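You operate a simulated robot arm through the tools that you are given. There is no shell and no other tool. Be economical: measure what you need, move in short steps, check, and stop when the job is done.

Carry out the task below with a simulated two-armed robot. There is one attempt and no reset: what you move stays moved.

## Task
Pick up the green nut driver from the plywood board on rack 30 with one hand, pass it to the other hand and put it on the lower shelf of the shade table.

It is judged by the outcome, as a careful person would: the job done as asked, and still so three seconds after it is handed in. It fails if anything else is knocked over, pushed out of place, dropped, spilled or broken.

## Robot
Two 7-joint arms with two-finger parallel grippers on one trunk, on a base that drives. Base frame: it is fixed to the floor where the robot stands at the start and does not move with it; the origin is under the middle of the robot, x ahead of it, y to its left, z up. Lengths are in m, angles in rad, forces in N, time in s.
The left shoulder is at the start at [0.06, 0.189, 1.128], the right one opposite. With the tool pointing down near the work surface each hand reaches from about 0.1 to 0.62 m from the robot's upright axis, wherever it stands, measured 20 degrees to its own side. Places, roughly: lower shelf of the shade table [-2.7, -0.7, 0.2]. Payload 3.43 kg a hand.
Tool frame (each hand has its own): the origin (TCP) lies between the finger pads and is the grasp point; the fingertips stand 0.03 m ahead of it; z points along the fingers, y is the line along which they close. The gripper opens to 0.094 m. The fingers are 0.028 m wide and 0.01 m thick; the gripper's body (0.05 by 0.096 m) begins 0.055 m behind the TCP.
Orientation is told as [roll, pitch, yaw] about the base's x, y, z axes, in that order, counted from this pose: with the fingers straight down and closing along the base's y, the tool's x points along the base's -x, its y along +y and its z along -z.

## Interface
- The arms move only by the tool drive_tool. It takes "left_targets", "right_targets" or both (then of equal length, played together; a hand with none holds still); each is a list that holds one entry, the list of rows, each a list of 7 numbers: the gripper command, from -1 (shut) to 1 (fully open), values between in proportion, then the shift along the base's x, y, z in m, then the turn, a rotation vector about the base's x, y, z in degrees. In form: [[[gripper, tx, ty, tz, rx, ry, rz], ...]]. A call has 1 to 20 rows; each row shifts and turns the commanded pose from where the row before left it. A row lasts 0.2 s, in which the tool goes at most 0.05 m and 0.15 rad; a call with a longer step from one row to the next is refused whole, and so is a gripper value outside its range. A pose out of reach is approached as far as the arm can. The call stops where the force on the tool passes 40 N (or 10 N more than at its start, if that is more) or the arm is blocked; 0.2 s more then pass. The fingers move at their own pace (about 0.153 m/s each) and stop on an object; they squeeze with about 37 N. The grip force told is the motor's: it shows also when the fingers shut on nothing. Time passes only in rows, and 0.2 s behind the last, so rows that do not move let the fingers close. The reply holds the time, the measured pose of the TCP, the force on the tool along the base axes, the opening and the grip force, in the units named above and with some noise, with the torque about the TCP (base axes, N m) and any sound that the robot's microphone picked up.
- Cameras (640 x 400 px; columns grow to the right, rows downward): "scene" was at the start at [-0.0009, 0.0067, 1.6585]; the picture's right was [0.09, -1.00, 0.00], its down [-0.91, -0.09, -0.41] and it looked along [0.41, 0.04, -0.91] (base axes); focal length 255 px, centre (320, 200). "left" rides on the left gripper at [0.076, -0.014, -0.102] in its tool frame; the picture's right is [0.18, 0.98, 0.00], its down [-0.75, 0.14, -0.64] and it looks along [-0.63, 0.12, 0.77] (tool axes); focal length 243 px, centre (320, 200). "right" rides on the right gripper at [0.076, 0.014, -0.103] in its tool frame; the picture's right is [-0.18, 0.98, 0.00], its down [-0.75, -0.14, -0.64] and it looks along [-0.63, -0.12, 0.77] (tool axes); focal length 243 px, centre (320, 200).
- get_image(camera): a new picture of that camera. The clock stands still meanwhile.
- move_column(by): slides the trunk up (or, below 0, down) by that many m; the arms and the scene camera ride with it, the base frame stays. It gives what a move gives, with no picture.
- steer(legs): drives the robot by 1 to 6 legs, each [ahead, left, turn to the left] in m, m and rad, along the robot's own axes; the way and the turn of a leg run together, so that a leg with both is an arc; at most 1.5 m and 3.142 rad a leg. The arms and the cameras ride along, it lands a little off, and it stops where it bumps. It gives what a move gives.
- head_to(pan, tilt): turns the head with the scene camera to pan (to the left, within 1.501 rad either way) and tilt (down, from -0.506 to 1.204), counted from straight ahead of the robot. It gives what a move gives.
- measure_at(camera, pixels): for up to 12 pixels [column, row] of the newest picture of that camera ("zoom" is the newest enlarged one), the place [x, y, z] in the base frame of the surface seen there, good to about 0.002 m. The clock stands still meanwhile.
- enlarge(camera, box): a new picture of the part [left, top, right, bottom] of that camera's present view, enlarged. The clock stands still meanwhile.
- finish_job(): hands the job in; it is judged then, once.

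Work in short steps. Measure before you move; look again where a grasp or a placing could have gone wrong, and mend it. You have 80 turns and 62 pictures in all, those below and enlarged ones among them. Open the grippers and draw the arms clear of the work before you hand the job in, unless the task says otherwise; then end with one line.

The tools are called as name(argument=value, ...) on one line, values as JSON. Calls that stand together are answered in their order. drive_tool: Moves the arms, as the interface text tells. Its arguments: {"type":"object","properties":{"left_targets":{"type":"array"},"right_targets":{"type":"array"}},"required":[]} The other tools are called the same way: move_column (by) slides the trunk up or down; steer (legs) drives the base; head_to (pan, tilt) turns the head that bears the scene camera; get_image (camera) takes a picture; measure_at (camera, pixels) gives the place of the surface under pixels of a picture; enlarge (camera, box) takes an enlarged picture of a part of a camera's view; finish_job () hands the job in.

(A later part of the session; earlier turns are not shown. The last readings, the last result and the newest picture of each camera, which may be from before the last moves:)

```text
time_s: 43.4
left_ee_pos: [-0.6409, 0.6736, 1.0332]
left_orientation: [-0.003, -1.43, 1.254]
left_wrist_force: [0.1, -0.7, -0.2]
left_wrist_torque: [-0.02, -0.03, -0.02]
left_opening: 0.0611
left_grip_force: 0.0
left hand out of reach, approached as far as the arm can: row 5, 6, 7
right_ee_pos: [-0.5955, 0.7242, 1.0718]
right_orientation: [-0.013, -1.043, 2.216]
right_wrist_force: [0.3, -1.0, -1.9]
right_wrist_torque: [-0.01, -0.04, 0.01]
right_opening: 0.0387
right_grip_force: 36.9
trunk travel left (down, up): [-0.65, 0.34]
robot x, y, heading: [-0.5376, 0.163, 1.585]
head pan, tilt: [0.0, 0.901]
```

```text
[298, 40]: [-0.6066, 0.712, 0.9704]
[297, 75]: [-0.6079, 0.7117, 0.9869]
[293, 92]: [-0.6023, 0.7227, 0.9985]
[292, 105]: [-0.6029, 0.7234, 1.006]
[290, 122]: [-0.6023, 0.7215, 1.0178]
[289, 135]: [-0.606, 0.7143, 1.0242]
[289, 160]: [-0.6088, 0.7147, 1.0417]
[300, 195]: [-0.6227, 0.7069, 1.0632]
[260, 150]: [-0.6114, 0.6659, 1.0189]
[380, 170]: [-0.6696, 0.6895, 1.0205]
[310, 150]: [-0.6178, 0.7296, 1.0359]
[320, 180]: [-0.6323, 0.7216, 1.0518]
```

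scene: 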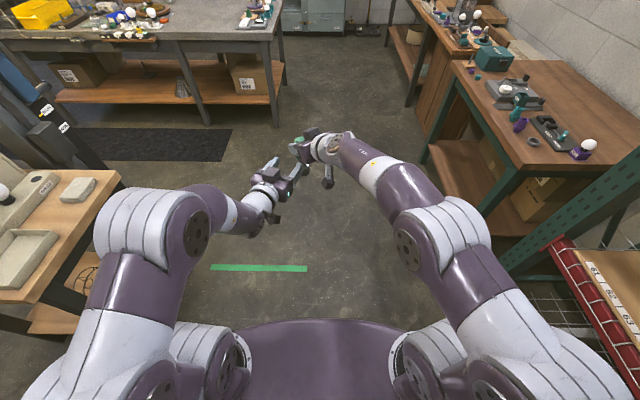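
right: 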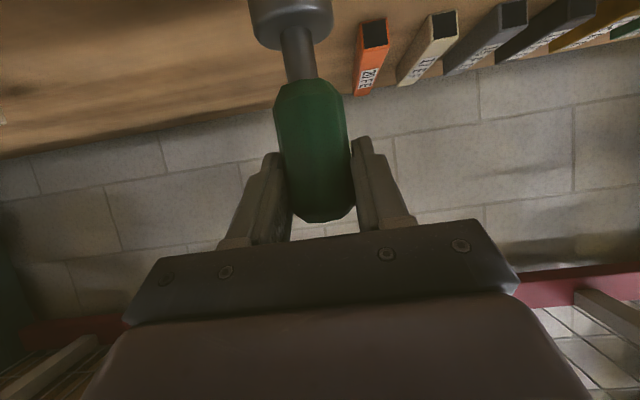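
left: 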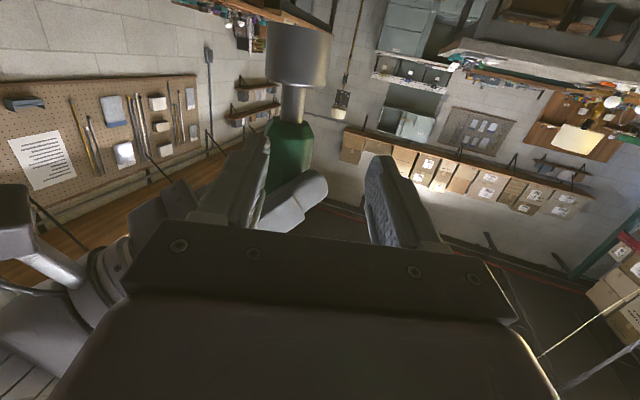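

The handle axis is at (−0.598,0.726), 2.5 cm to the right of the left hand's line and 6 cm ahead. I first shift sideways and down to z 1.028, then check.

drive_tool(left_targets=[[[0.3, 0.0, 0, -0.005, 0, 0, 0], [0.3, 0.012, 0, 0, 0, 0, 0], [0.3, 0.011, 0, 0, 0, 0, 0], [0.3, 0, 0, 0, 0, 0, 0]]])

get_image(camera="left")

```text
time_s: 44.4
left_ee_pos: [-0.6409, 0.6754, 1.0272]
left_orientation: [0.0, -1.432, 1.248]
left_wrist_force: [0.1, -0.3, 0.6]
left_wrist_torque: [-0.01, 0.01, -0.05]
left_opening: 0.0615
left_grip_force: 0.0
left hand out of reach, approached as far as the arm can: row 2, 3
right_ee_pos: [-0.5962, 0.7245, 1.072]
right_orientation: [-0.016, -1.043, 2.215]
right_wrist_force: [0.0, 0.5, -0.8]
right_wrist_torque: [-0.03, 0.0, 0.01]
right_opening: 0.0387
right_grip_force: 37.3
trunk travel left (down, up): [-0.65, 0.34]
robot x, y, heading: [-0.5406, 0.1593, 1.586]
head pan, tilt: [0.0, 0.901]
```

```text
36 pictures are left
```

left: 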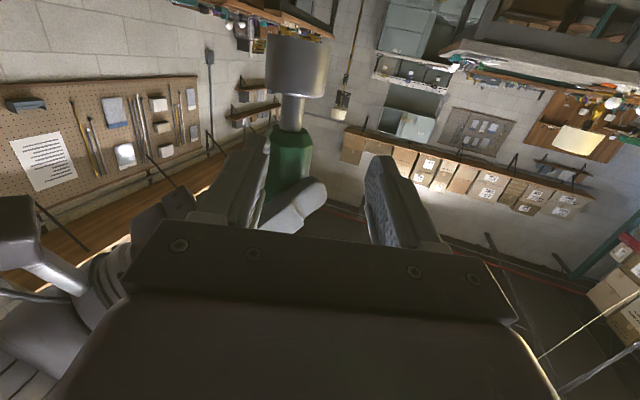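

The left cannot go further inward at this pose, so I move the right hand (with the driver) instead: sideways 2.4 cm first.

drive_tool(right_targets=[[[-1, -0.012, 0.004, 0, 0, 0, 0], [-1, -0.011, 0.0035, 0, 0, 0, 0], [-1, 0, 0, 0, 0, 0, 0]]])

get_image(camera="left")

```text
time_s: 45.2
left_ee_pos: [-0.6402, 0.6755, 1.0275]
left_orientation: [0.001, -1.431, 1.247]
left_wrist_force: [0.2, -0.2, 0.2]
left_wrist_torque: [0.0, -0.04, 0.0]
left_opening: 0.0611
left_grip_force: 0.1
right_ee_pos: [-0.6196, 0.7327, 1.0708]
right_orientation: [-0.012, -1.045, 2.213]
right_wrist_force: [0.7, 0.6, -1.8]
right_wrist_torque: [-0.06, -0.02, 0.0]
right_opening: 0.0387
right_grip_force: 36.7
trunk travel left (down, up): [-0.65, 0.34]
robot x, y, heading: [-0.5393, 0.1584, 1.587]
head pan, tilt: [0.0, 0.901]
```

```text
35 pictures are left
```

left: 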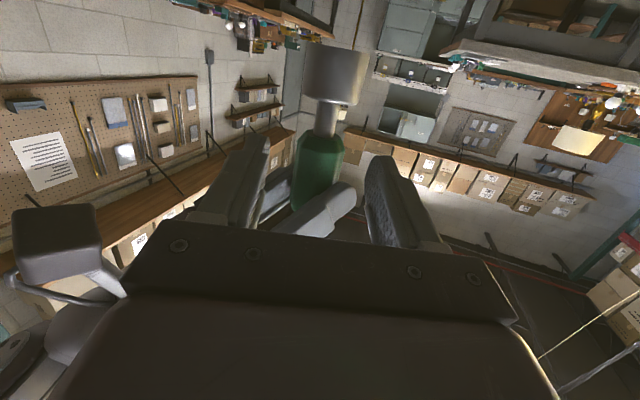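

The handle (318,160) is now centred between the left fingers. I check its place and that of the right hand's camera at (55,240).

measure_at(camera="left", pixels=[[318, 155], [326, 118], [298, 155], [340, 155], [310, 205], [55, 240], [95, 215], [95, 270], [262, 145], [378, 165], [250, 200]])

```text
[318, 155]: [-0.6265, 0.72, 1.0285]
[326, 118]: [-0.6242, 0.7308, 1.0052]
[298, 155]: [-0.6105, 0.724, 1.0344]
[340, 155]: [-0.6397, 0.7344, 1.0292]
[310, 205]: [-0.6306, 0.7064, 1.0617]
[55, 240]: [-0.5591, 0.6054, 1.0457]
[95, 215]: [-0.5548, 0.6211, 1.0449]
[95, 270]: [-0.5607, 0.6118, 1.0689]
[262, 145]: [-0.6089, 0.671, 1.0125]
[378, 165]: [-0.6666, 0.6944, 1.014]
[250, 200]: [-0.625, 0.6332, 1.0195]
```

Axis (−0.622,0.734) lies 6.1 cm straight ahead of the left TCP, and the right camera keeps ~4 cm clear. I bring the driver back along that line into the left fingers.

drive_tool(right_targets=[[[-1, -0.0065, -0.019, 0, 0, 0, 0], [-1, -0.0065, -0.019, 0, 0, 0, 0], [-1, -0.006, -0.018, 0, 0, 0, 0], [-1, 0, 0, 0, 0, 0, 0]]])

get_image(camera="left")

```text
time_s: 46.2
left_ee_pos: [-0.6408, 0.6751, 1.0273]
left_orientation: [0.0, -1.433, 1.25]
left_wrist_force: [-1.1, 0.1, 0.5]
left_wrist_torque: [0.02, -0.02, 0.0]
left_opening: 0.0611
left_grip_force: 0.1
right_ee_pos: [-0.6383, 0.6759, 1.0704]
right_orientation: [-0.014, -1.042, 2.216]
right_wrist_force: [0.0, 0.6, -0.3]
right_wrist_torque: [-0.02, 0.01, 0.02]
right_opening: 0.0386
right_grip_force: 37.1
trunk travel left (down, up): [-0.65, 0.34]
robot x, y, heading: [-0.5388, 0.1632, 1.587]
head pan, tilt: [0.0, 0.901]
```

```text
34 pictures are left
```

left: 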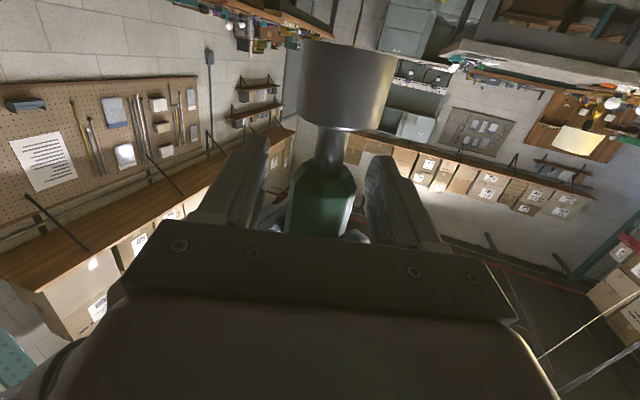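

No contact; the handle lies between the left pads. I close the left gripper.

drive_tool(left_targets=[[[-1, 0, 0, 0, 0, 0, 0], [-1, 0, 0, 0, 0, 0, 0], [-1, 0, 0, 0, 0, 0, 0], [-1, 0, 0, 0, 0, 0, 0]]])

get_image(camera="left")

```text
time_s: 47.2
left_ee_pos: [-0.6407, 0.6746, 1.0262]
left_orientation: [-0.006, -1.431, 1.256]
left_wrist_force: [-25.3, 6.3, -2.4]
left_wrist_torque: [0.1, -0.71, 0.19]
left_opening: 0.038
left_grip_force: 36.7
right_ee_pos: [-0.638, 0.6772, 1.0701]
right_orientation: [-0.015, -1.041, 2.215]
right_wrist_force: [25.2, -7.0, 1.6]
right_wrist_torque: [-0.4, -0.42, -0.1]
right_opening: 0.0388
right_grip_force: 37.2
trunk travel left (down, up): [-0.65, 0.34]
robot x, y, heading: [-0.5412, 0.1608, 1.584]
head pan, tilt: [0.0, 0.901]
```

```text
33 pictures are left
```

left: 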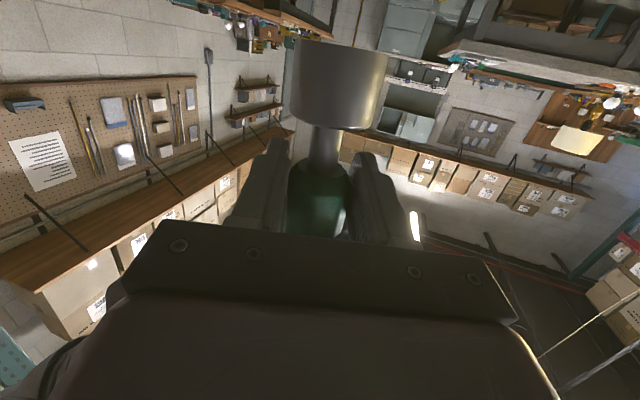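

The left holds (0.038, 37 N), but the hands push sideways with 25 N. I relieve it with a small right-hand shift of +2 mm in x before releasing.

drive_tool(right_targets=[[[-1, 0.002, -0.0006, 0, 0, 0, 0], [-1, 0, 0, 0, 0, 0, 0]]])

```text
time_s: 47.8
left_ee_pos: [-0.6393, 0.6748, 1.0269]
left_orientation: [0.014, -1.432, 1.235]
left_wrist_force: [-7.4, -26.8, 5.8]
left_wrist_torque: [1.19, -0.49, -0.03]
left_opening: 0.0378
left_grip_force: 36.8
right_ee_pos: [-0.6366, 0.6758, 1.0712]
right_orientation: [-0.014, -1.043, 2.215]
right_wrist_force: [7.8, 27.2, -9.0]
right_wrist_torque: [0.0, 0.09, -0.09]
right_opening: 0.0384
right_grip_force: 36.8
trunk travel left (down, up): [-0.65, 0.34]
robot x, y, heading: [-0.5409, 0.158, 1.587]
head pan, tilt: [0.0, 0.901]
```

The x load is mostly gone, some y load remains; I open the right gripper a little (to ~0.055) and let it settle.

drive_tool(right_targets=[[[-1, 0, 0.0006, 0, 0, 0, 0], [0.17, 0, 0, 0, 0, 0, 0], [0.17, 0, 0, 0, 0, 0, 0], [0.17, 0, 0, 0, 0, 0, 0]]])

get_image(camera="right")

```text
time_s: 48.8
left_ee_pos: [-0.6417, 0.6749, 1.0261]
left_orientation: [-0.004, -1.429, 1.253]
left_wrist_force: [-11.2, -2.9, -3.8]
left_wrist_torque: [0.35, -0.6, -0.57]
left_opening: 0.0381
left_grip_force: 36.6
right_ee_pos: [-0.6358, 0.6752, 1.0722]
right_orientation: [-0.012, -1.045, 2.218]
right_wrist_force: [10.9, 2.4, 4.1]
right_wrist_torque: [-0.19, 0.1, 0.62]
right_opening: 0.0493
right_grip_force: 0.1
trunk travel left (down, up): [-0.65, 0.34]
robot x, y, heading: [-0.5408, 0.159, 1.587]
head pan, tilt: [0.0, 0.901]
```

```text
32 pictures are left
```

right: 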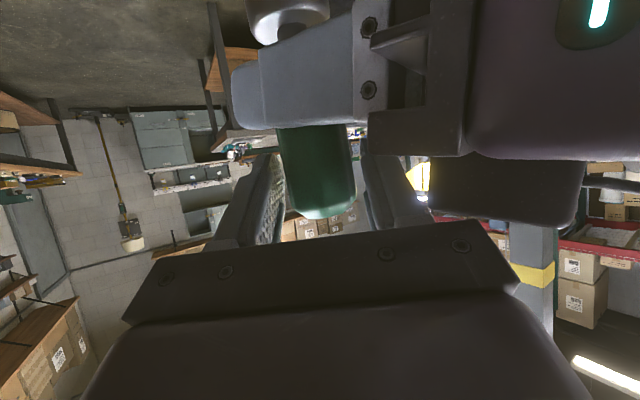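

The right's opening is stopped at 0.049 by the left gripper's body, with 11 N sideways, but the handle is free. I close it slightly to 0.046, ease it 2 mm away, and withdraw along its own axis.

drive_tool(right_targets=[[[-0.02, 0.0015, 0.001, 0, 0, 0, 0], [-0.02, 0, 0, 0, 0, 0, 0], [-0.02, 0.0052, -0.0069, 0.005, 0, 0, 0], [-0.02, 0.0052, -0.0069, 0.005, 0, 0, 0], [-0.02, 0, 0, 0, 0, 0, 0]]])

get_image(camera="right")

```text
time_s: 50.0
left_ee_pos: [-0.6413, 0.6747, 1.0278]
left_orientation: [0.0, -1.43, 1.248]
left_wrist_force: [-0.3, -0.5, -0.5]
left_wrist_torque: [-0.03, -0.01, 0.0]
left_opening: 0.0377
left_grip_force: 37.1
right_ee_pos: [-0.6235, 0.6629, 1.0816]
right_orientation: [-0.013, -1.044, 2.216]
right_wrist_force: [-0.2, -0.3, 0.0]
right_wrist_torque: [0.03, 0.01, 0.02]
right_opening: 0.046
right_grip_force: 0.0
trunk travel left (down, up): [-0.65, 0.34]
robot x, y, heading: [-0.544, 0.1592, 1.585]
head pan, tilt: [0.0, 0.901]
```

```text
31 pictures are left
```

right: 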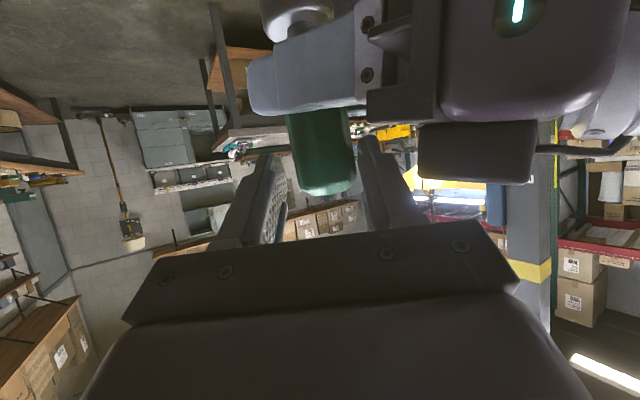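

Forces are zero and the left holds the driver alone. I withdraw the right hand another 10 cm along its axis, drifting to the right.

drive_tool(right_targets=[[[-0.02, 0.0104, -0.0138, 0.01, 0, 0, 0], [-0.02, 0.0104, -0.0138, 0.01, 0, 0, 0], [-0.02, 0.0156, -0.0208, 0.015, 0, 0, 0], [-0.02, 0.03, -0.02, 0.015, 0, 0, 0], [-0.02, 0.04, 0, 0.01, 0, 0, 0], [-0.02, 0.04, 0, 0, 0, 0, 0], [-0.02, 0.04, 0, 0, 0, 0, -5], [-0.02, 0.03, 0, 0, 0, 0, -5], [-0.02, 0, 0, 0, 0, 0, 0]]])

get_image(camera="scene")

get_image(camera="left")

```text
time_s: 52.0
left_ee_pos: [-0.6413, 0.6761, 1.0268]
left_orientation: [0.0, -1.43, 1.249]
left_wrist_force: [0.3, 0.2, -0.8]
left_wrist_torque: [-0.03, 0.0, -0.02]
left_opening: 0.0377
left_grip_force: 37.0
right_ee_pos: [-0.4078, 0.5927, 1.1406]
right_orientation: [-0.011, -1.043, 2.041]
right_wrist_force: [-0.4, 0.0, -0.3]
right_wrist_torque: [0.03, -0.01, -0.01]
right_opening: 0.046
right_grip_force: 0.0
trunk travel left (down, up): [-0.65, 0.34]
robot x, y, heading: [-0.5407, 0.1582, 1.59]
head pan, tilt: [0.0, 0.901]
```

```text
30 pictures are left
```

scene: 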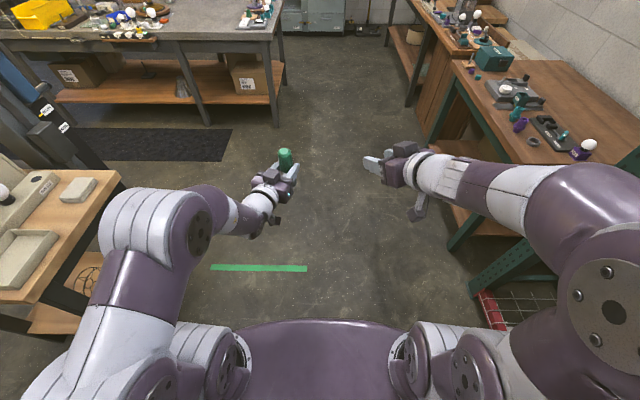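

```text
29 pictures are left
```

left: 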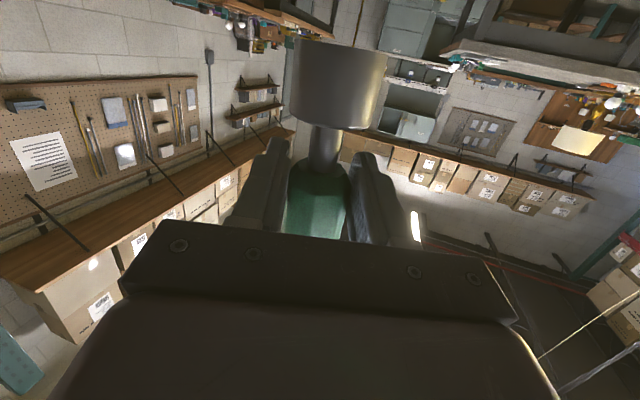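

The handover succeeded. I tuck the right arm: unyaw it, and pitch it back to pointing down near the body.

drive_tool(right_targets=[[[0, 0, 0, 0, 0, 0, -8], [0, 0, -0.01, 0, 0, 0, -8], [0, 0, -0.01, 0, 0, 0, -8], [0, 0, -0.01, 0, -8, 0, 0], [0, 0, -0.01, 0, -8, 0, 0], [0, 0, -0.01, 0, -8, 0, 0], [0, 0, -0.02, 0, -8, 0, 0], [0, -0.02, -0.02, 0, -8, 0, 0], [0, -0.02, -0.02, 0, -8, 0, 0], [0, -0.02, -0.02, -0.02, -8, 0, 0], [0, -0.02, -0.02, -0.02, -4, 0, 0], [0, 0, 0, 0, 0, 0, 0]]])

get_image(camera="scene")

```text
time_s: 54.6
left_ee_pos: [-0.641, 0.6756, 1.0273]
left_orientation: [0.001, -1.433, 1.25]
left_wrist_force: [1.3, 1.1, -0.1]
left_wrist_torque: [-0.01, 0.0, -0.01]
left_opening: 0.0379
left_grip_force: 36.7
right_ee_pos: [-0.4841, 0.4528, 1.0825]
right_orientation: [0.139, -0.038, 1.651]
right_wrist_force: [0.5, 0.1, 0.2]
right_wrist_torque: [-0.02, -0.03, 0.0]
right_opening: 0.0469
right_grip_force: 0.1
right hand out of reach, approached as far as the arm can: row 2, 3, 4, 9, 10
trunk travel left (down, up): [-0.65, 0.34]
robot x, y, heading: [-0.5381, 0.1617, 1.588]
head pan, tilt: [0.0, 0.901]
```

```text
28 pictures are left
```

scene: 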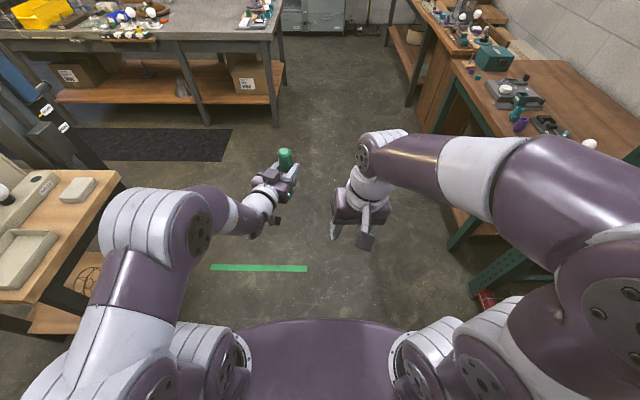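

The right elbow sticks out; I lower the right hand 0.22 m to bring the arm in as at the start, then measure the robot's width.

drive_tool(right_targets=[[[0, 0, -0.005, -0.03, 0, 0, 0], [0, 0, -0.005, -0.03, 0, 0, 0], [0, 0, -0.005, -0.03, 0, 0, 0], [0, 0, 0, -0.03, 0, 0, 0], [0, 0, 0, -0.03, 0, 0, 0], [0, 0, 0, -0.03, 0, 0, 0], [0, 0, 0, -0.03, 0, 0, 0], [0, 0, 0, 0, 0, 0, 0]]])

get_image(camera="scene")

measure_at(camera="scene", pixels=[[110, 220], [60, 340], [100, 370], [520, 250], [560, 330], [480, 250], [600, 300], [285, 155], [375, 200]])

```text
time_s: 56.4
left_ee_pos: [-0.6409, 0.6752, 1.0276]
left_orientation: [0.002, -1.431, 1.248]
left_wrist_force: [0.6, -0.4, 0.1]
left_wrist_torque: [-0.03, 0.02, -0.01]
left_opening: 0.0378
left_grip_force: 37.0
right_ee_pos: [-0.485, 0.4365, 0.8744]
right_orientation: [0.138, -0.039, 1.651]
right_wrist_force: [-0.2, 1.4, 1.2]
right_wrist_torque: [0.01, 0.01, 0.0]
right_opening: 0.0472
right_grip_force: 0.0
trunk travel left (down, up): [-0.65, 0.34]
robot x, y, heading: [-0.5374, 0.1654, 1.586]
head pan, tilt: [0.0, 0.901]
```

```text
27 pictures are left
```

scene: 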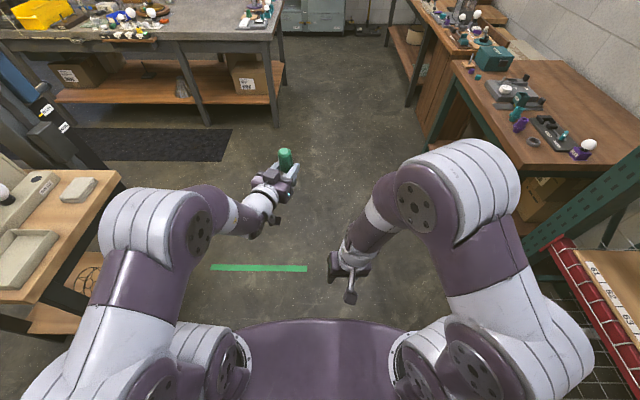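

```text
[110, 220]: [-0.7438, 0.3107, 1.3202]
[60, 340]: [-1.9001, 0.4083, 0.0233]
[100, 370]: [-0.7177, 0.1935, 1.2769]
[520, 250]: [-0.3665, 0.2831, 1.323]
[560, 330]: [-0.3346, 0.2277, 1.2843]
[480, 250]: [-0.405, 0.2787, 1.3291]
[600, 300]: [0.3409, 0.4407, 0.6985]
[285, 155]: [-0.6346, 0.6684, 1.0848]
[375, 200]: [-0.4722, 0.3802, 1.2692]
```

The robot's half-width is about 0.25 m, fine for the ~0.8 m aisle. I turn left to face −x and look down the aisle.

steer(legs=[[0, 0, 1.556]])

head_to(pan=0.0, tilt=0.6)

get_image(camera="scene")

```text
time_s: 60.5
left_ee_pos: [-1.0598, 0.0951, 1.0279]
left_orientation: [-0.001, -1.43, 2.748]
left_wrist_force: [-0.4, -0.6, -0.4]
left_wrist_torque: [0.01, -0.04, 0.03]
left_opening: 0.0374
left_grip_force: 37.0
right_ee_pos: [-0.8106, 0.2333, 0.8736]
right_orientation: [0.137, -0.042, -3.134]
right_wrist_force: [0.1, 0.4, -0.6]
right_wrist_torque: [-0.02, 0.01, 0.02]
right_opening: 0.0472
right_grip_force: 0.1
trunk travel left (down, up): [-0.65, 0.34]
robot x, y, heading: [-0.5385, 0.166, 3.081]
head pan, tilt: [0.0, 0.901]
```

```text
time_s: 61.3
left_ee_pos: [-1.0606, 0.0952, 1.0279]
left_orientation: [-0.001, -1.431, 2.747]
left_wrist_force: [-0.1, -0.7, 0.7]
left_wrist_torque: [0.03, -0.03, -0.02]
left_opening: 0.0377
left_grip_force: 37.6
right_ee_pos: [-0.8124, 0.2344, 0.8733]
right_orientation: [0.138, -0.039, -3.134]
right_wrist_force: [-1.2, -0.3, -0.7]
right_wrist_torque: [0.0, 0.0, 0.02]
right_opening: 0.0471
right_grip_force: 0.1
trunk travel left (down, up): [-0.65, 0.34]
robot x, y, heading: [-0.5387, 0.1615, 3.086]
head pan, tilt: [0.0, 0.6]
```

```text
26 pictures are left
```

scene: 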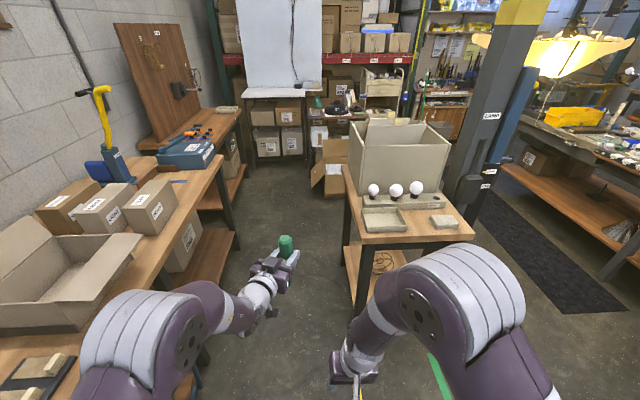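

The aisle runs ahead between the bench (with a carton flap at (140,237)) and the bulb table. I measure both borders.

measure_at(camera="scene", pixels=[[141, 236], [178, 215], [222, 160], [362, 242], [346, 180], [352, 270], [356, 175], [215, 250], [320, 195], [238, 180], [240, 110], [60, 372]])

```text
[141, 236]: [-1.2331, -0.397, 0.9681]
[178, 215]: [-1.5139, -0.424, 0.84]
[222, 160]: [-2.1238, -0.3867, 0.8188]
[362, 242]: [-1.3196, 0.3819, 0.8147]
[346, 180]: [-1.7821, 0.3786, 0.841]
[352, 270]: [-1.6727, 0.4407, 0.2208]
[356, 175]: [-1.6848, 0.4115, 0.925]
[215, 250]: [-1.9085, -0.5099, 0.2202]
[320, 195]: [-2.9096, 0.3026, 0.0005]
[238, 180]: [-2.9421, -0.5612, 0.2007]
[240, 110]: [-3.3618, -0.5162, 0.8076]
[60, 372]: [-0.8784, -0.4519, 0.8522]
```

The free aisle spans y −0.40 … +0.38; I centre on y≈−0.005 before x −1.0 and straighten the heading.

steer(legs=[[0, 0, 0.056], [0.1, 0.165, 0]])

```text
time_s: 63.3
left_ee_pos: [-1.1555, -0.0995, 1.0271]
left_orientation: [-0.006, -1.431, 2.813]
left_wrist_force: [-0.8, 0.0, -2.2]
left_wrist_torque: [-0.01, 0.01, -0.01]
left_opening: 0.0374
left_grip_force: 36.4
right_ee_pos: [-0.9167, 0.0517, 0.8733]
right_orientation: [0.139, -0.041, -3.074]
right_wrist_force: [-0.2, 0.2, 0.5]
right_wrist_torque: [-0.01, -0.05, 0.0]
right_opening: 0.0471
right_grip_force: 0.1
trunk travel left (down, up): [-0.65, 0.34]
robot x, y, heading: [-0.637, -0.0073, -3.144]
head pan, tilt: [0.0, 0.6]
```

Centred at y −0.007, heading π. I drive 1.0 m, then check.

steer(legs=[[0.6, 0, 0], [0.5, 0, 0]])

get_image(camera="scene")

```text
time_s: 69.2
left_ee_pos: [-2.2625, -0.0989, 1.0266]
left_orientation: [-0.001, -1.431, 2.801]
left_wrist_force: [-0.4, -0.3, -1.0]
left_wrist_torque: [0.02, -0.01, -0.01]
left_opening: 0.0375
left_grip_force: 37.3
right_ee_pos: [-2.0219, 0.0503, 0.8732]
right_orientation: [0.139, -0.041, -3.082]
right_wrist_force: [-0.3, 0.2, 0.2]
right_wrist_torque: [0.01, 0.0, 0.0]
right_opening: 0.0469
right_grip_force: 0.0
trunk travel left (down, up): [-0.65, 0.34]
robot x, y, heading: [-1.7432, -0.0035, 3.137]
head pan, tilt: [0.0, 0.6]
```

```text
25 pictures are left
```

scene: 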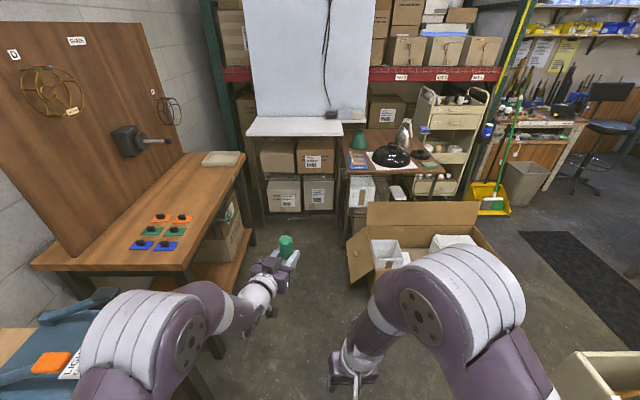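

The bench on the left (labelled board with wire shades) matches (−2.7,−0.7). I measure its edges, its shelf and the carton on the floor at (350,255).

measure_at(camera="scene", pixels=[[190, 265], [243, 165], [220, 275], [240, 250], [205, 335], [345, 255], [365, 290], [230, 235], [300, 230], [370, 210], [235, 285]])

enlarge(camera="scene", box=[0, 0, 260, 280])

```text
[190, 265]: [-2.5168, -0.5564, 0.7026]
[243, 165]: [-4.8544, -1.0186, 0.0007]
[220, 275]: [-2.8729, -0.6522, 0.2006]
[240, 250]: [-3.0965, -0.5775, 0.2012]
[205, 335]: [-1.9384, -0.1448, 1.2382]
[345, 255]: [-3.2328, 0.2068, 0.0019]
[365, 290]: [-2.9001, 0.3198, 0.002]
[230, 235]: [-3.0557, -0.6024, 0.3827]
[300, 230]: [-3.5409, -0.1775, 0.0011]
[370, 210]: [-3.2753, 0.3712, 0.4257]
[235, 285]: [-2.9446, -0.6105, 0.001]
```

```text
1.43 times, centred on (130, 140) of scene
```

zoom: 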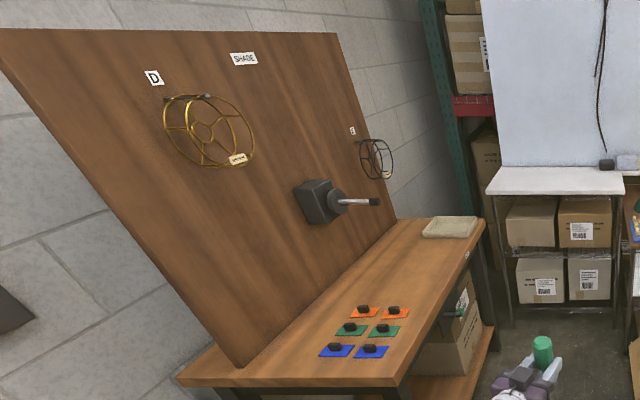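

"SHADE" is written on its board. A floor carton sits near (−2.9,0.32), so I drive only to x≈−2.43, y≈0.06, then turn left to face the bench.

steer(legs=[[0.69, -0.06, 0], [0, 0, 1.575]])

get_image(camera="scene")

```text
time_s: 76.8
left_ee_pos: [-2.3428, -0.4601, 1.027]
left_orientation: [-0.001, -1.432, -1.924]
left_wrist_force: [-0.5, -0.4, -0.5]
left_wrist_torque: [0.03, -0.02, 0.02]
left_opening: 0.0351
left_grip_force: 36.6
right_ee_pos: [-2.4911, -0.2191, 0.8725]
right_orientation: [0.138, -0.039, -1.523]
right_wrist_force: [0.1, -0.5, -0.7]
right_wrist_torque: [-0.01, 0.01, -0.01]
right_opening: 0.0468
right_grip_force: 0.1
trunk travel left (down, up): [-0.65, 0.34]
robot x, y, heading: [-2.4261, 0.0581, -1.589]
head pan, tilt: [0.0, 0.6]
```

```text
23 pictures are left
```

scene: 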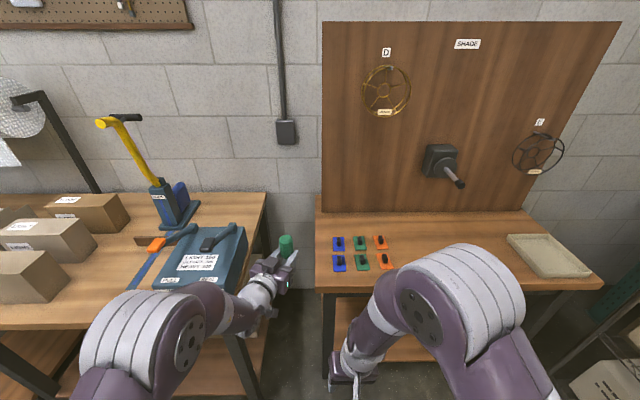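

The left opening changed a bit (0.0377→0.0351); I check the grip and measure the shade table.

get_image(camera="left")

measure_at(camera="scene", pixels=[[320, 290], [420, 290], [600, 285], [326, 340], [390, 350], [425, 350], [318, 215], [286, 245], [345, 310], [580, 385]])

```text
22 pictures are left
```

left: 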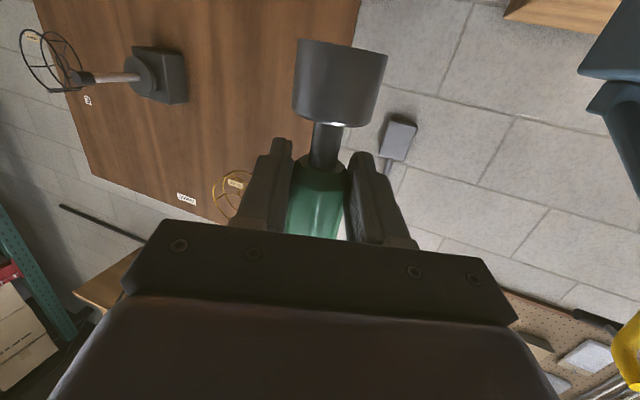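

```text
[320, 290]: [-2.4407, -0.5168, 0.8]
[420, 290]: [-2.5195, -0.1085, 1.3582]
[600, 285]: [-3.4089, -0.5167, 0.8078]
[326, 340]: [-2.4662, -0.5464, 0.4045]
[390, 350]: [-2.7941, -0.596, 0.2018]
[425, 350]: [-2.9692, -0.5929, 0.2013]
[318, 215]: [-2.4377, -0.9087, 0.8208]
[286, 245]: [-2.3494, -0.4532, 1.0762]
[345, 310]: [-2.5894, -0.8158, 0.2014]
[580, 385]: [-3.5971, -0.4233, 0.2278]
```

The grip is sound. Table: x −2.43…−3.41, top edge y −0.517, shelf z 0.2015, leg at x −2.466. I need to strafe right ~0.25 m; I look right to check the carton on the floor.

head_to(pan=-1.5, tilt=0.9)

get_image(camera="scene")

```text
time_s: 78.4
left_ee_pos: [-2.342, -0.4616, 1.0265]
left_orientation: [0.0, -1.432, -1.923]
left_wrist_force: [0.8, -0.5, -0.9]
left_wrist_torque: [0.04, 0.01, 0.0]
left_opening: 0.0349
left_grip_force: 37.0
right_ee_pos: [-2.4917, -0.219, 0.8732]
right_orientation: [0.137, -0.039, -1.521]
right_wrist_force: [0.6, -0.1, -0.4]
right_wrist_torque: [0.02, 0.0, 0.01]
right_opening: 0.047
right_grip_force: 0.1
trunk travel left (down, up): [-0.65, 0.34]
robot x, y, heading: [-2.4291, 0.0567, -1.593]
head pan, tilt: [-1.499, 0.901]
```

```text
21 pictures are left
```

scene: 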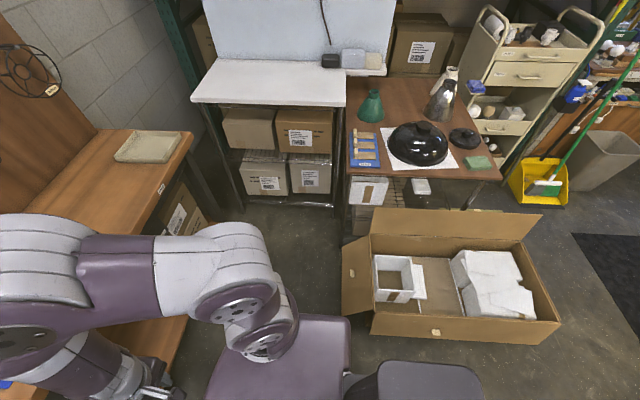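

measure_at(camera="scene", pixels=[[376, 338], [345, 314], [343, 240], [372, 300], [340, 325], [260, 340], [400, 370], [460, 372], [355, 385], [300, 290]])

```text
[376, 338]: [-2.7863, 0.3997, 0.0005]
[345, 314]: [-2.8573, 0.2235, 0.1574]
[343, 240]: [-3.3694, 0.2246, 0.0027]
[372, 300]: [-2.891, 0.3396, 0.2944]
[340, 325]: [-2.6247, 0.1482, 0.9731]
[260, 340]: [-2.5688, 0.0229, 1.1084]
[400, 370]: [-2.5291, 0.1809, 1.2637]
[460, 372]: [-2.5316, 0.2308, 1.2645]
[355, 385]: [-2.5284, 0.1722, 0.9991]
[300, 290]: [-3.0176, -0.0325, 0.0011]
```

The carton occupies x<−2.79, y>0.22. I back off 5 cm, lower the trunk here (hand stays in front of the benches' edges), and straighten the left hand's yaw later.

steer(legs=[[-0.06, 0, 0]])

move_column(by=-0.3)

move_column(by=-0.34)

drive_tool(left_targets=[[[-1, 0, 0, 0, 0, 0, 5], [-1, 0, 0, 0, 0, 0, 5], [-1, 0, 0, 0, 0, 0, 5], [-1, 0, 0, 0, 0, 0, 4], [-1, 0, 0, 0, 0, 0, 0]]])

head_to(pan=0.0, tilt=0.5)

get_image(camera="scene")

```text
time_s: 79.4
left_ee_pos: [-2.3414, -0.3992, 1.0281]
left_orientation: [0.003, -1.434, -1.925]
left_wrist_force: [-0.1, -0.3, -1.9]
left_wrist_torque: [0.05, -0.04, 0.02]
left_opening: 0.0352
left_grip_force: 37.4
right_ee_pos: [-2.4895, -0.1569, 0.873]
right_orientation: [0.137, -0.041, -1.52]
right_wrist_force: [-0.3, -0.3, -0.1]
right_wrist_torque: [-0.04, 0.03, 0.01]
right_opening: 0.0471
right_grip_force: 0.0
trunk travel left (down, up): [-0.65, 0.34]
robot x, y, heading: [-2.4249, 0.1161, -1.581]
head pan, tilt: [-1.499, 0.901]
```

```text
time_s: 82.4
left_ee_pos: [-2.3419, -0.3996, 0.7277]
left_orientation: [0.0, -1.431, -1.921]
left_wrist_force: [-0.5, 0.2, 0.0]
left_wrist_torque: [0.01, -0.02, 0.0]
left_opening: 0.0351
left_grip_force: 37.4
right_ee_pos: [-2.4901, -0.1579, 0.5732]
right_orientation: [0.137, -0.039, -1.522]
right_wrist_force: [0.2, -0.4, 0.4]
right_wrist_torque: [0.0, -0.02, -0.03]
right_opening: 0.0469
right_grip_force: 0.0
trunk travel left (down, up): [-0.35, 0.64]
robot x, y, heading: [-2.426, 0.1194, -1.588]
head pan, tilt: [-1.499, 0.901]
```

```text
time_s: 85.7
left_ee_pos: [-2.3424, -0.3996, 0.3865]
left_orientation: [0.001, -1.431, -1.923]
left_wrist_force: [0.2, 0.1, -2.2]
left_wrist_torque: [0.02, 0.0, 0.04]
left_opening: 0.0351
left_grip_force: 37.5
right_ee_pos: [-2.4902, -0.1578, 0.2326]
right_orientation: [0.136, -0.041, -1.522]
right_wrist_force: [0.1, 0.1, -0.3]
right_wrist_torque: [0.0, 0.0, 0.01]
right_opening: 0.0467
right_grip_force: 0.2
trunk travel left (down, up): [-0.01, 0.98]
robot x, y, heading: [-2.4292, 0.1145, -1.586]
head pan, tilt: [-1.499, 0.901]
```

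```text
time_s: 86.9
left_ee_pos: [-2.1964, -0.4056, 0.3916]
left_orientation: [0.002, -1.433, -1.605]
left_wrist_force: [0.6, 0.6, -1.6]
left_wrist_torque: [0.02, 0.0, -0.02]
left_opening: 0.0349
left_grip_force: 36.7
left hand out of reach, approached as far as the arm can: row 1, 2, 3, 4
right_ee_pos: [-2.4896, -0.1591, 0.2342]
right_orientation: [0.138, -0.039, -1.523]
right_wrist_force: [0.4, -0.5, 0.2]
right_wrist_torque: [0.04, -0.01, -0.01]
right_opening: 0.0472
right_grip_force: 0.0
trunk travel left (down, up): [-0.01, 0.98]
robot x, y, heading: [-2.4275, 0.1188, -1.585]
head pan, tilt: [-1.499, 0.901]
```

```text
time_s: 88.5
left_ee_pos: [-2.1957, -0.4057, 0.3916]
left_orientation: [0.001, -1.429, -1.609]
left_wrist_force: [0.3, 0.4, -1.1]
left_wrist_torque: [0.02, 0.01, 0.0]
left_opening: 0.0352
left_grip_force: 37.2
right_ee_pos: [-2.4905, -0.1589, 0.2335]
right_orientation: [0.139, -0.04, -1.52]
right_wrist_force: [-0.2, 0.7, 0.2]
right_wrist_torque: [0.0, -0.04, 0.0]
right_opening: 0.0468
right_grip_force: 0.2
trunk travel left (down, up): [-0.01, 0.98]
robot x, y, heading: [-2.426, 0.1164, -1.58]
head pan, tilt: [0.0, 0.499]
```

```text
20 pictures are left
```

scene: 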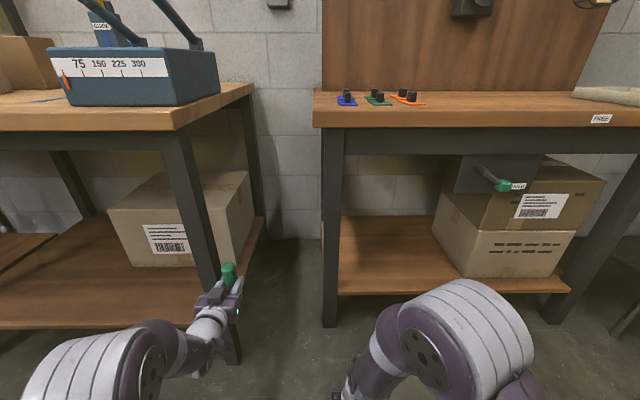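

The hand now points straight ahead but shifted to l≈0.23, near the other bench's leg. I measure that leg, the shelf edge, the shade table's leg and the shelf boxes.

measure_at(camera="scene", pixels=[[195, 200], [205, 250], [232, 350], [330, 250], [343, 230], [395, 288], [395, 296], [450, 285], [437, 245], [395, 230], [560, 290], [226, 270]])

```text
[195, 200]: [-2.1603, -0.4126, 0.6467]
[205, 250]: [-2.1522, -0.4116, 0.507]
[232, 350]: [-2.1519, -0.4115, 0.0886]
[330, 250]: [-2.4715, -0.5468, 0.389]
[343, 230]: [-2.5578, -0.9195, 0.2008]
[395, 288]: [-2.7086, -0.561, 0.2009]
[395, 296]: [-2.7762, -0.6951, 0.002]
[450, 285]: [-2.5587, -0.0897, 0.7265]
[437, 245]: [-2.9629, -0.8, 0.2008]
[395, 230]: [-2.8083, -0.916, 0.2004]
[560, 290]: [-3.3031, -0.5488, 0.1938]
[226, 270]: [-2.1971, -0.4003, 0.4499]
```

The left fingertips are very near the other bench's leg; I back off 5 cm, then turn right 0.52 rad.

steer(legs=[[-0.05, 0, 0], [0, 0, -0.52]])

drive_tool(left_targets=[[[-1, 0, 0, -0.025, 0, 0, 0], [-1, 0, 0, -0.025, 0, 0, 0], [-1, 0, 0, -0.025, 0, 0, 0], [-1, 0, 0, 0, 0, 0, 0]]])

get_image(camera="scene")

get_image(camera="left")

```text
time_s: 90.9
left_ee_pos: [-2.4796, -0.4022, 0.391]
left_orientation: [0.003, -1.43, -2.116]
left_wrist_force: [-0.3, -0.1, -2.3]
left_wrist_torque: [0.02, 0.01, 0.0]
left_opening: 0.0348
left_grip_force: 37.2
right_ee_pos: [-2.6154, -0.0427, 0.2328]
right_orientation: [0.138, -0.04, -2.032]
right_wrist_force: [0.0, -0.1, -0.7]
right_wrist_torque: [0.03, -0.01, -0.01]
right_opening: 0.0471
right_grip_force: 0.1
trunk travel left (down, up): [-0.01, 0.98]
robot x, y, heading: [-2.4296, 0.1676, -2.098]
head pan, tilt: [0.0, 0.499]
```

```text
time_s: 91.9
left_ee_pos: [-2.4857, -0.4162, 0.3294]
left_orientation: [-0.011, -1.425, -2.105]
left_wrist_force: [0.6, 0.5, -0.3]
left_wrist_torque: [-0.03, 0.01, -0.01]
left_opening: 0.0348
left_grip_force: 37.0
left hand out of reach, approached as far as the arm can: row 1, 2, 3
right_ee_pos: [-2.6161, -0.0408, 0.2327]
right_orientation: [0.136, -0.04, -2.031]
right_wrist_force: [0.7, -0.3, 0.1]
right_wrist_torque: [0.0, -0.01, 0.01]
right_opening: 0.047
right_grip_force: 0.0
trunk travel left (down, up): [-0.01, 0.98]
robot x, y, heading: [-2.425, 0.1694, -2.094]
head pan, tilt: [0.0, 0.499]
```

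```text
19 pictures are left
```

scene: 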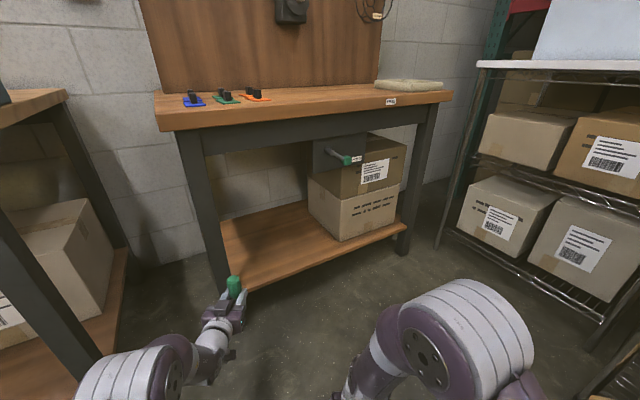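

```text
18 pictures are left
```

left: 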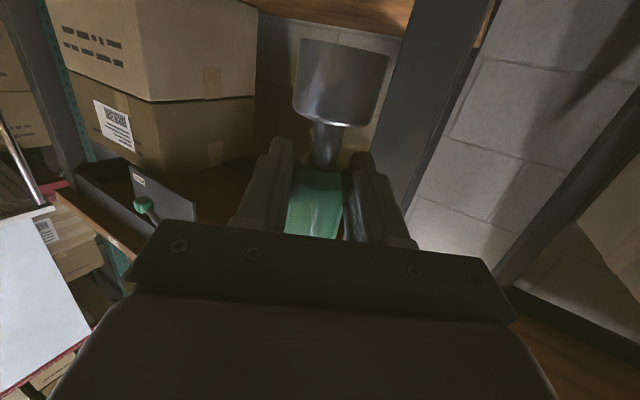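

The hand is at z 0.329, shifting slightly forward as it lowers. I measure the driver in the hand: socket rim, shaft and handle, for its tilt and lowest point.

measure_at(camera="left", pixels=[[342, 50], [340, 80], [336, 110], [326, 145], [320, 175], [316, 210], [300, 45], [385, 60], [300, 110], [375, 120]])

enlarge(camera="scene", box=[180, 240, 280, 320])

```text
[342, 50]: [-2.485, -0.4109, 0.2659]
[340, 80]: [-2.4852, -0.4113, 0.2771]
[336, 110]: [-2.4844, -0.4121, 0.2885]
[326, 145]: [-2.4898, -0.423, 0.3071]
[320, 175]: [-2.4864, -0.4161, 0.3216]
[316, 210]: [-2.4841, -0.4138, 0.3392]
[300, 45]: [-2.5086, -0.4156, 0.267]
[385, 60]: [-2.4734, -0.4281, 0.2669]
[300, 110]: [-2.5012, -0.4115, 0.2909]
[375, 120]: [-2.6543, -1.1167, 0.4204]
```

```text
5.00 times, centred on (230, 280) of scene
```

zoom: 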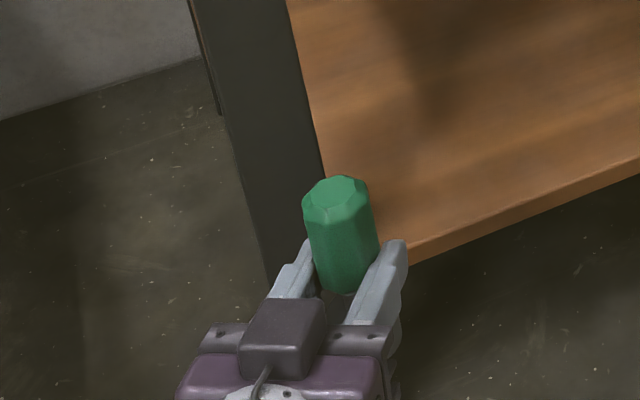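

The driver is upright in the hand, its base ~0.0665 below the TCP (0.263 now, 6 cm over shelf height). I drive 0.23 m ahead and 0.058 m right to bring it over the shelf at about (−2.652,−0.587).

steer(legs=[[0.1, -0.025, 0], [0.131, -0.033, 0]])

get_image(camera="scene")

get_image(camera="left")

```text
time_s: 94.0
left_ee_pos: [-2.6512, -0.5858, 0.3287]
left_orientation: [-0.01, -1.424, -2.107]
left_wrist_force: [0.6, 0.2, -1.7]
left_wrist_torque: [0.01, 0.01, 0.02]
left_opening: 0.0347
left_grip_force: 37.0
right_ee_pos: [-2.7801, -0.2095, 0.233]
right_orientation: [0.137, -0.039, -2.03]
right_wrist_force: [-0.1, 0.6, 0.1]
right_wrist_torque: [0.0, -0.01, -0.01]
right_opening: 0.0468
right_grip_force: 0.1
trunk travel left (down, up): [-0.01, 0.98]
robot x, y, heading: [-2.5863, 0.0001, -2.099]
head pan, tilt: [0.0, 0.499]
```

```text
16 pictures are left
```

scene: 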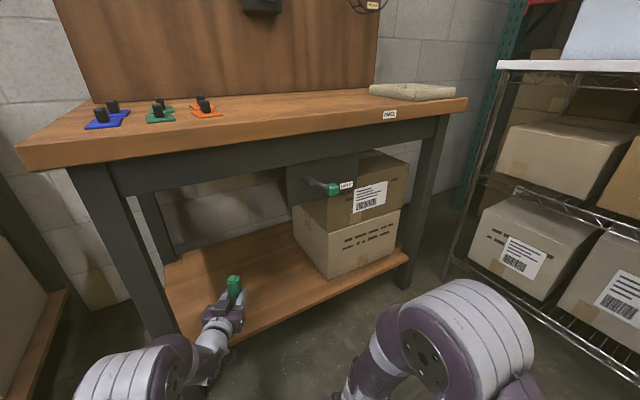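

```text
15 pictures are left
```

left: 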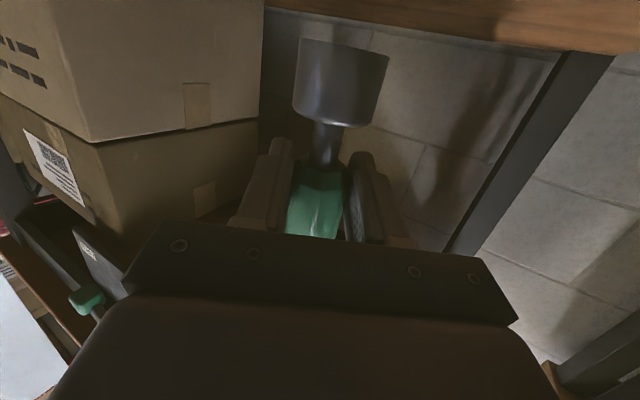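

The driver is over the shelf at (−2.651,−0.586). I lower it 4.5 cm in small steps and check drift and orientation.

drive_tool(left_targets=[[[-1, 0, 0, -0.01, 0, 0, 0], [-1, 0, 0, -0.01, 0, 0, 0], [-1, 0, 0, -0.01, 0, 0, 0], [-1, 0, 0, -0.01, 0, 0, 0], [-1, 0, 0, -0.005, 0, 0, 0], [-1, 0, 0, 0, 0, 0, 0]]])

```text
time_s: 95.3
left_ee_pos: [-2.6571, -0.6056, 0.3025]
left_orientation: [-0.021, -1.42, -2.097]
left_wrist_force: [0.0, -0.2, -1.3]
left_wrist_torque: [0.03, -0.02, -0.02]
left_opening: 0.0349
left_grip_force: 36.6
left hand out of reach, approached as far as the arm can: row 1, 2, 3, 4, 5
right_ee_pos: [-2.7798, -0.2108, 0.2342]
right_orientation: [0.136, -0.04, -2.032]
right_wrist_force: [0.2, 0.0, -0.1]
right_wrist_torque: [0.03, -0.01, -0.03]
right_opening: 0.047
right_grip_force: 0.1
trunk travel left (down, up): [-0.01, 0.98]
robot x, y, heading: [-2.5931, -0.0029, -2.098]
head pan, tilt: [0.0, 0.499]
```

Lowering pushes the hand forward (~0.8 mm per mm). I use the last 1 cm of trunk travel and back the base 3 cm so that the hand's camera stays outside the shelf edge.

steer(legs=[[-0.03, 0, 0]])

move_column(by=-0.01)

drive_tool(left_targets=[[[-1, -0.004, -0.007, -0.007, 0, 0, 0], [-1, -0.004, -0.007, -0.007, 0, 0, 0], [-1, 0, 0, 0, 0, 0, 0]]])

get_image(camera="left")

```text
time_s: 96.2
left_ee_pos: [-2.6426, -0.5795, 0.3019]
left_orientation: [-0.021, -1.42, -2.098]
left_wrist_force: [-0.5, 0.6, -2.6]
left_wrist_torque: [0.03, -0.01, -0.02]
left_opening: 0.0347
left_grip_force: 37.1
right_ee_pos: [-2.7658, -0.1842, 0.2327]
right_orientation: [0.137, -0.04, -2.032]
right_wrist_force: [0.5, -0.6, -0.5]
right_wrist_torque: [-0.01, -0.02, 0.02]
right_opening: 0.0472
right_grip_force: 0.0
trunk travel left (down, up): [-0.01, 0.98]
robot x, y, heading: [-2.5747, 0.0261, -2.092]
head pan, tilt: [0.0, 0.499]
```

```text
time_s: 96.8
left_ee_pos: [-2.6423, -0.5795, 0.2922]
left_orientation: [-0.022, -1.418, -2.097]
left_wrist_force: [-1.1, 0.8, -1.8]
left_wrist_torque: [-0.01, 0.01, -0.01]
left_opening: 0.0349
left_grip_force: 37.4
right_ee_pos: [-2.7646, -0.1832, 0.2233]
right_orientation: [0.139, -0.041, -2.03]
right_wrist_force: [0.4, 0.1, 0.5]
right_wrist_torque: [-0.01, 0.02, -0.02]
right_opening: 0.0471
right_grip_force: 0.1
trunk travel left (down, up): [0.0, 0.99]
robot x, y, heading: [-2.5776, 0.0274, -2.098]
head pan, tilt: [0.0, 0.499]
```

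```text
time_s: 97.6
left_ee_pos: [-2.649, -0.5938, 0.2785]
left_orientation: [-0.012, -1.42, -2.11]
left_wrist_force: [-0.2, -0.9, -0.4]
left_wrist_torque: [0.02, 0.0, -0.05]
left_opening: 0.0348
left_grip_force: 37.1
right_ee_pos: [-2.7644, -0.1847, 0.2237]
right_orientation: [0.139, -0.04, -2.032]
right_wrist_force: [-0.6, 0.2, -0.1]
right_wrist_torque: [0.01, 0.03, -0.04]
right_opening: 0.0472
right_grip_force: 0.1
trunk travel left (down, up): [0.0, 0.99]
robot x, y, heading: [-2.5764, 0.0269, -2.094]
head pan, tilt: [0.0, 0.499]
```

```text
14 pictures are left
```

left: 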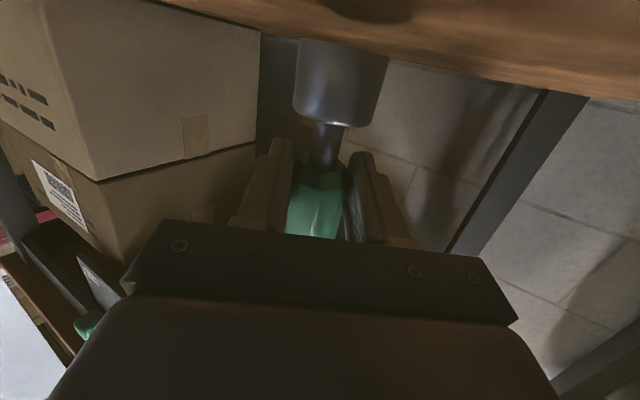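

Tracking is exact now: z 0.2785, base ~1 cm above the shelf. I lower 7 mm, then in 2 mm steps, watching for contact force.

drive_tool(left_targets=[[[-1, -0.002, -0.0035, -0.0035, 0, 0, 0], [-1, -0.002, -0.0035, -0.0035, 0, 0, 0], [-1, 0, 0, 0, 0, 0, 0]]])

drive_tool(left_targets=[[[-1, 0, 0, -0.002, 0, 0, 0], [-1, 0, 0, 0, 0, 0, 0]]])

get_image(camera="left")

```text
time_s: 98.4
left_ee_pos: [-2.6538, -0.6016, 0.2715]
left_orientation: [-0.009, -1.418, -2.115]
left_wrist_force: [0.0, 0.6, -1.3]
left_wrist_torque: [0.0, -0.03, 0.01]
left_opening: 0.035
left_grip_force: 36.9
right_ee_pos: [-2.7651, -0.1834, 0.2228]
right_orientation: [0.138, -0.039, -2.032]
right_wrist_force: [0.3, 0.0, 0.2]
right_wrist_torque: [0.03, 0.01, 0.0]
right_opening: 0.047
right_grip_force: 0.2
trunk travel left (down, up): [0.0, 0.99]
robot x, y, heading: [-2.5777, 0.0267, -2.098]
head pan, tilt: [0.0, 0.499]
```

```text
time_s: 99.0
left_ee_pos: [-2.6529, -0.6015, 0.2692]
left_orientation: [-0.01, -1.42, -2.115]
left_wrist_force: [0.6, 0.7, -1.6]
left_wrist_torque: [0.05, 0.01, 0.0]
left_opening: 0.0349
left_grip_force: 37.0
right_ee_pos: [-2.7656, -0.1835, 0.2235]
right_orientation: [0.137, -0.039, -2.033]
right_wrist_force: [0.4, 0.5, -0.2]
right_wrist_torque: [0.02, 0.0, 0.02]
right_opening: 0.0467
right_grip_force: 0.0
trunk travel left (down, up): [0.0, 0.99]
robot x, y, heading: [-2.5775, 0.0243, -2.096]
head pan, tilt: [0.0, 0.499]
```

```text
13 pictures are left
```

left: 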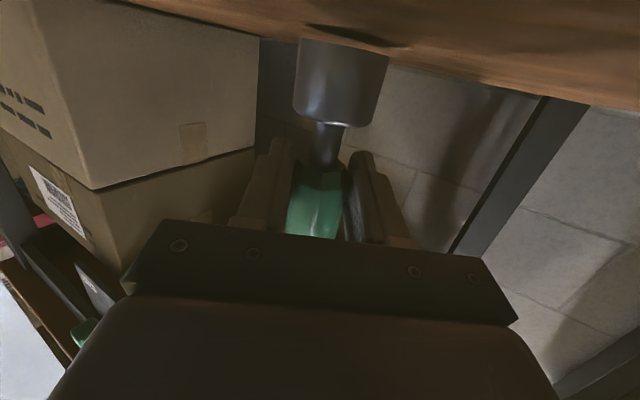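

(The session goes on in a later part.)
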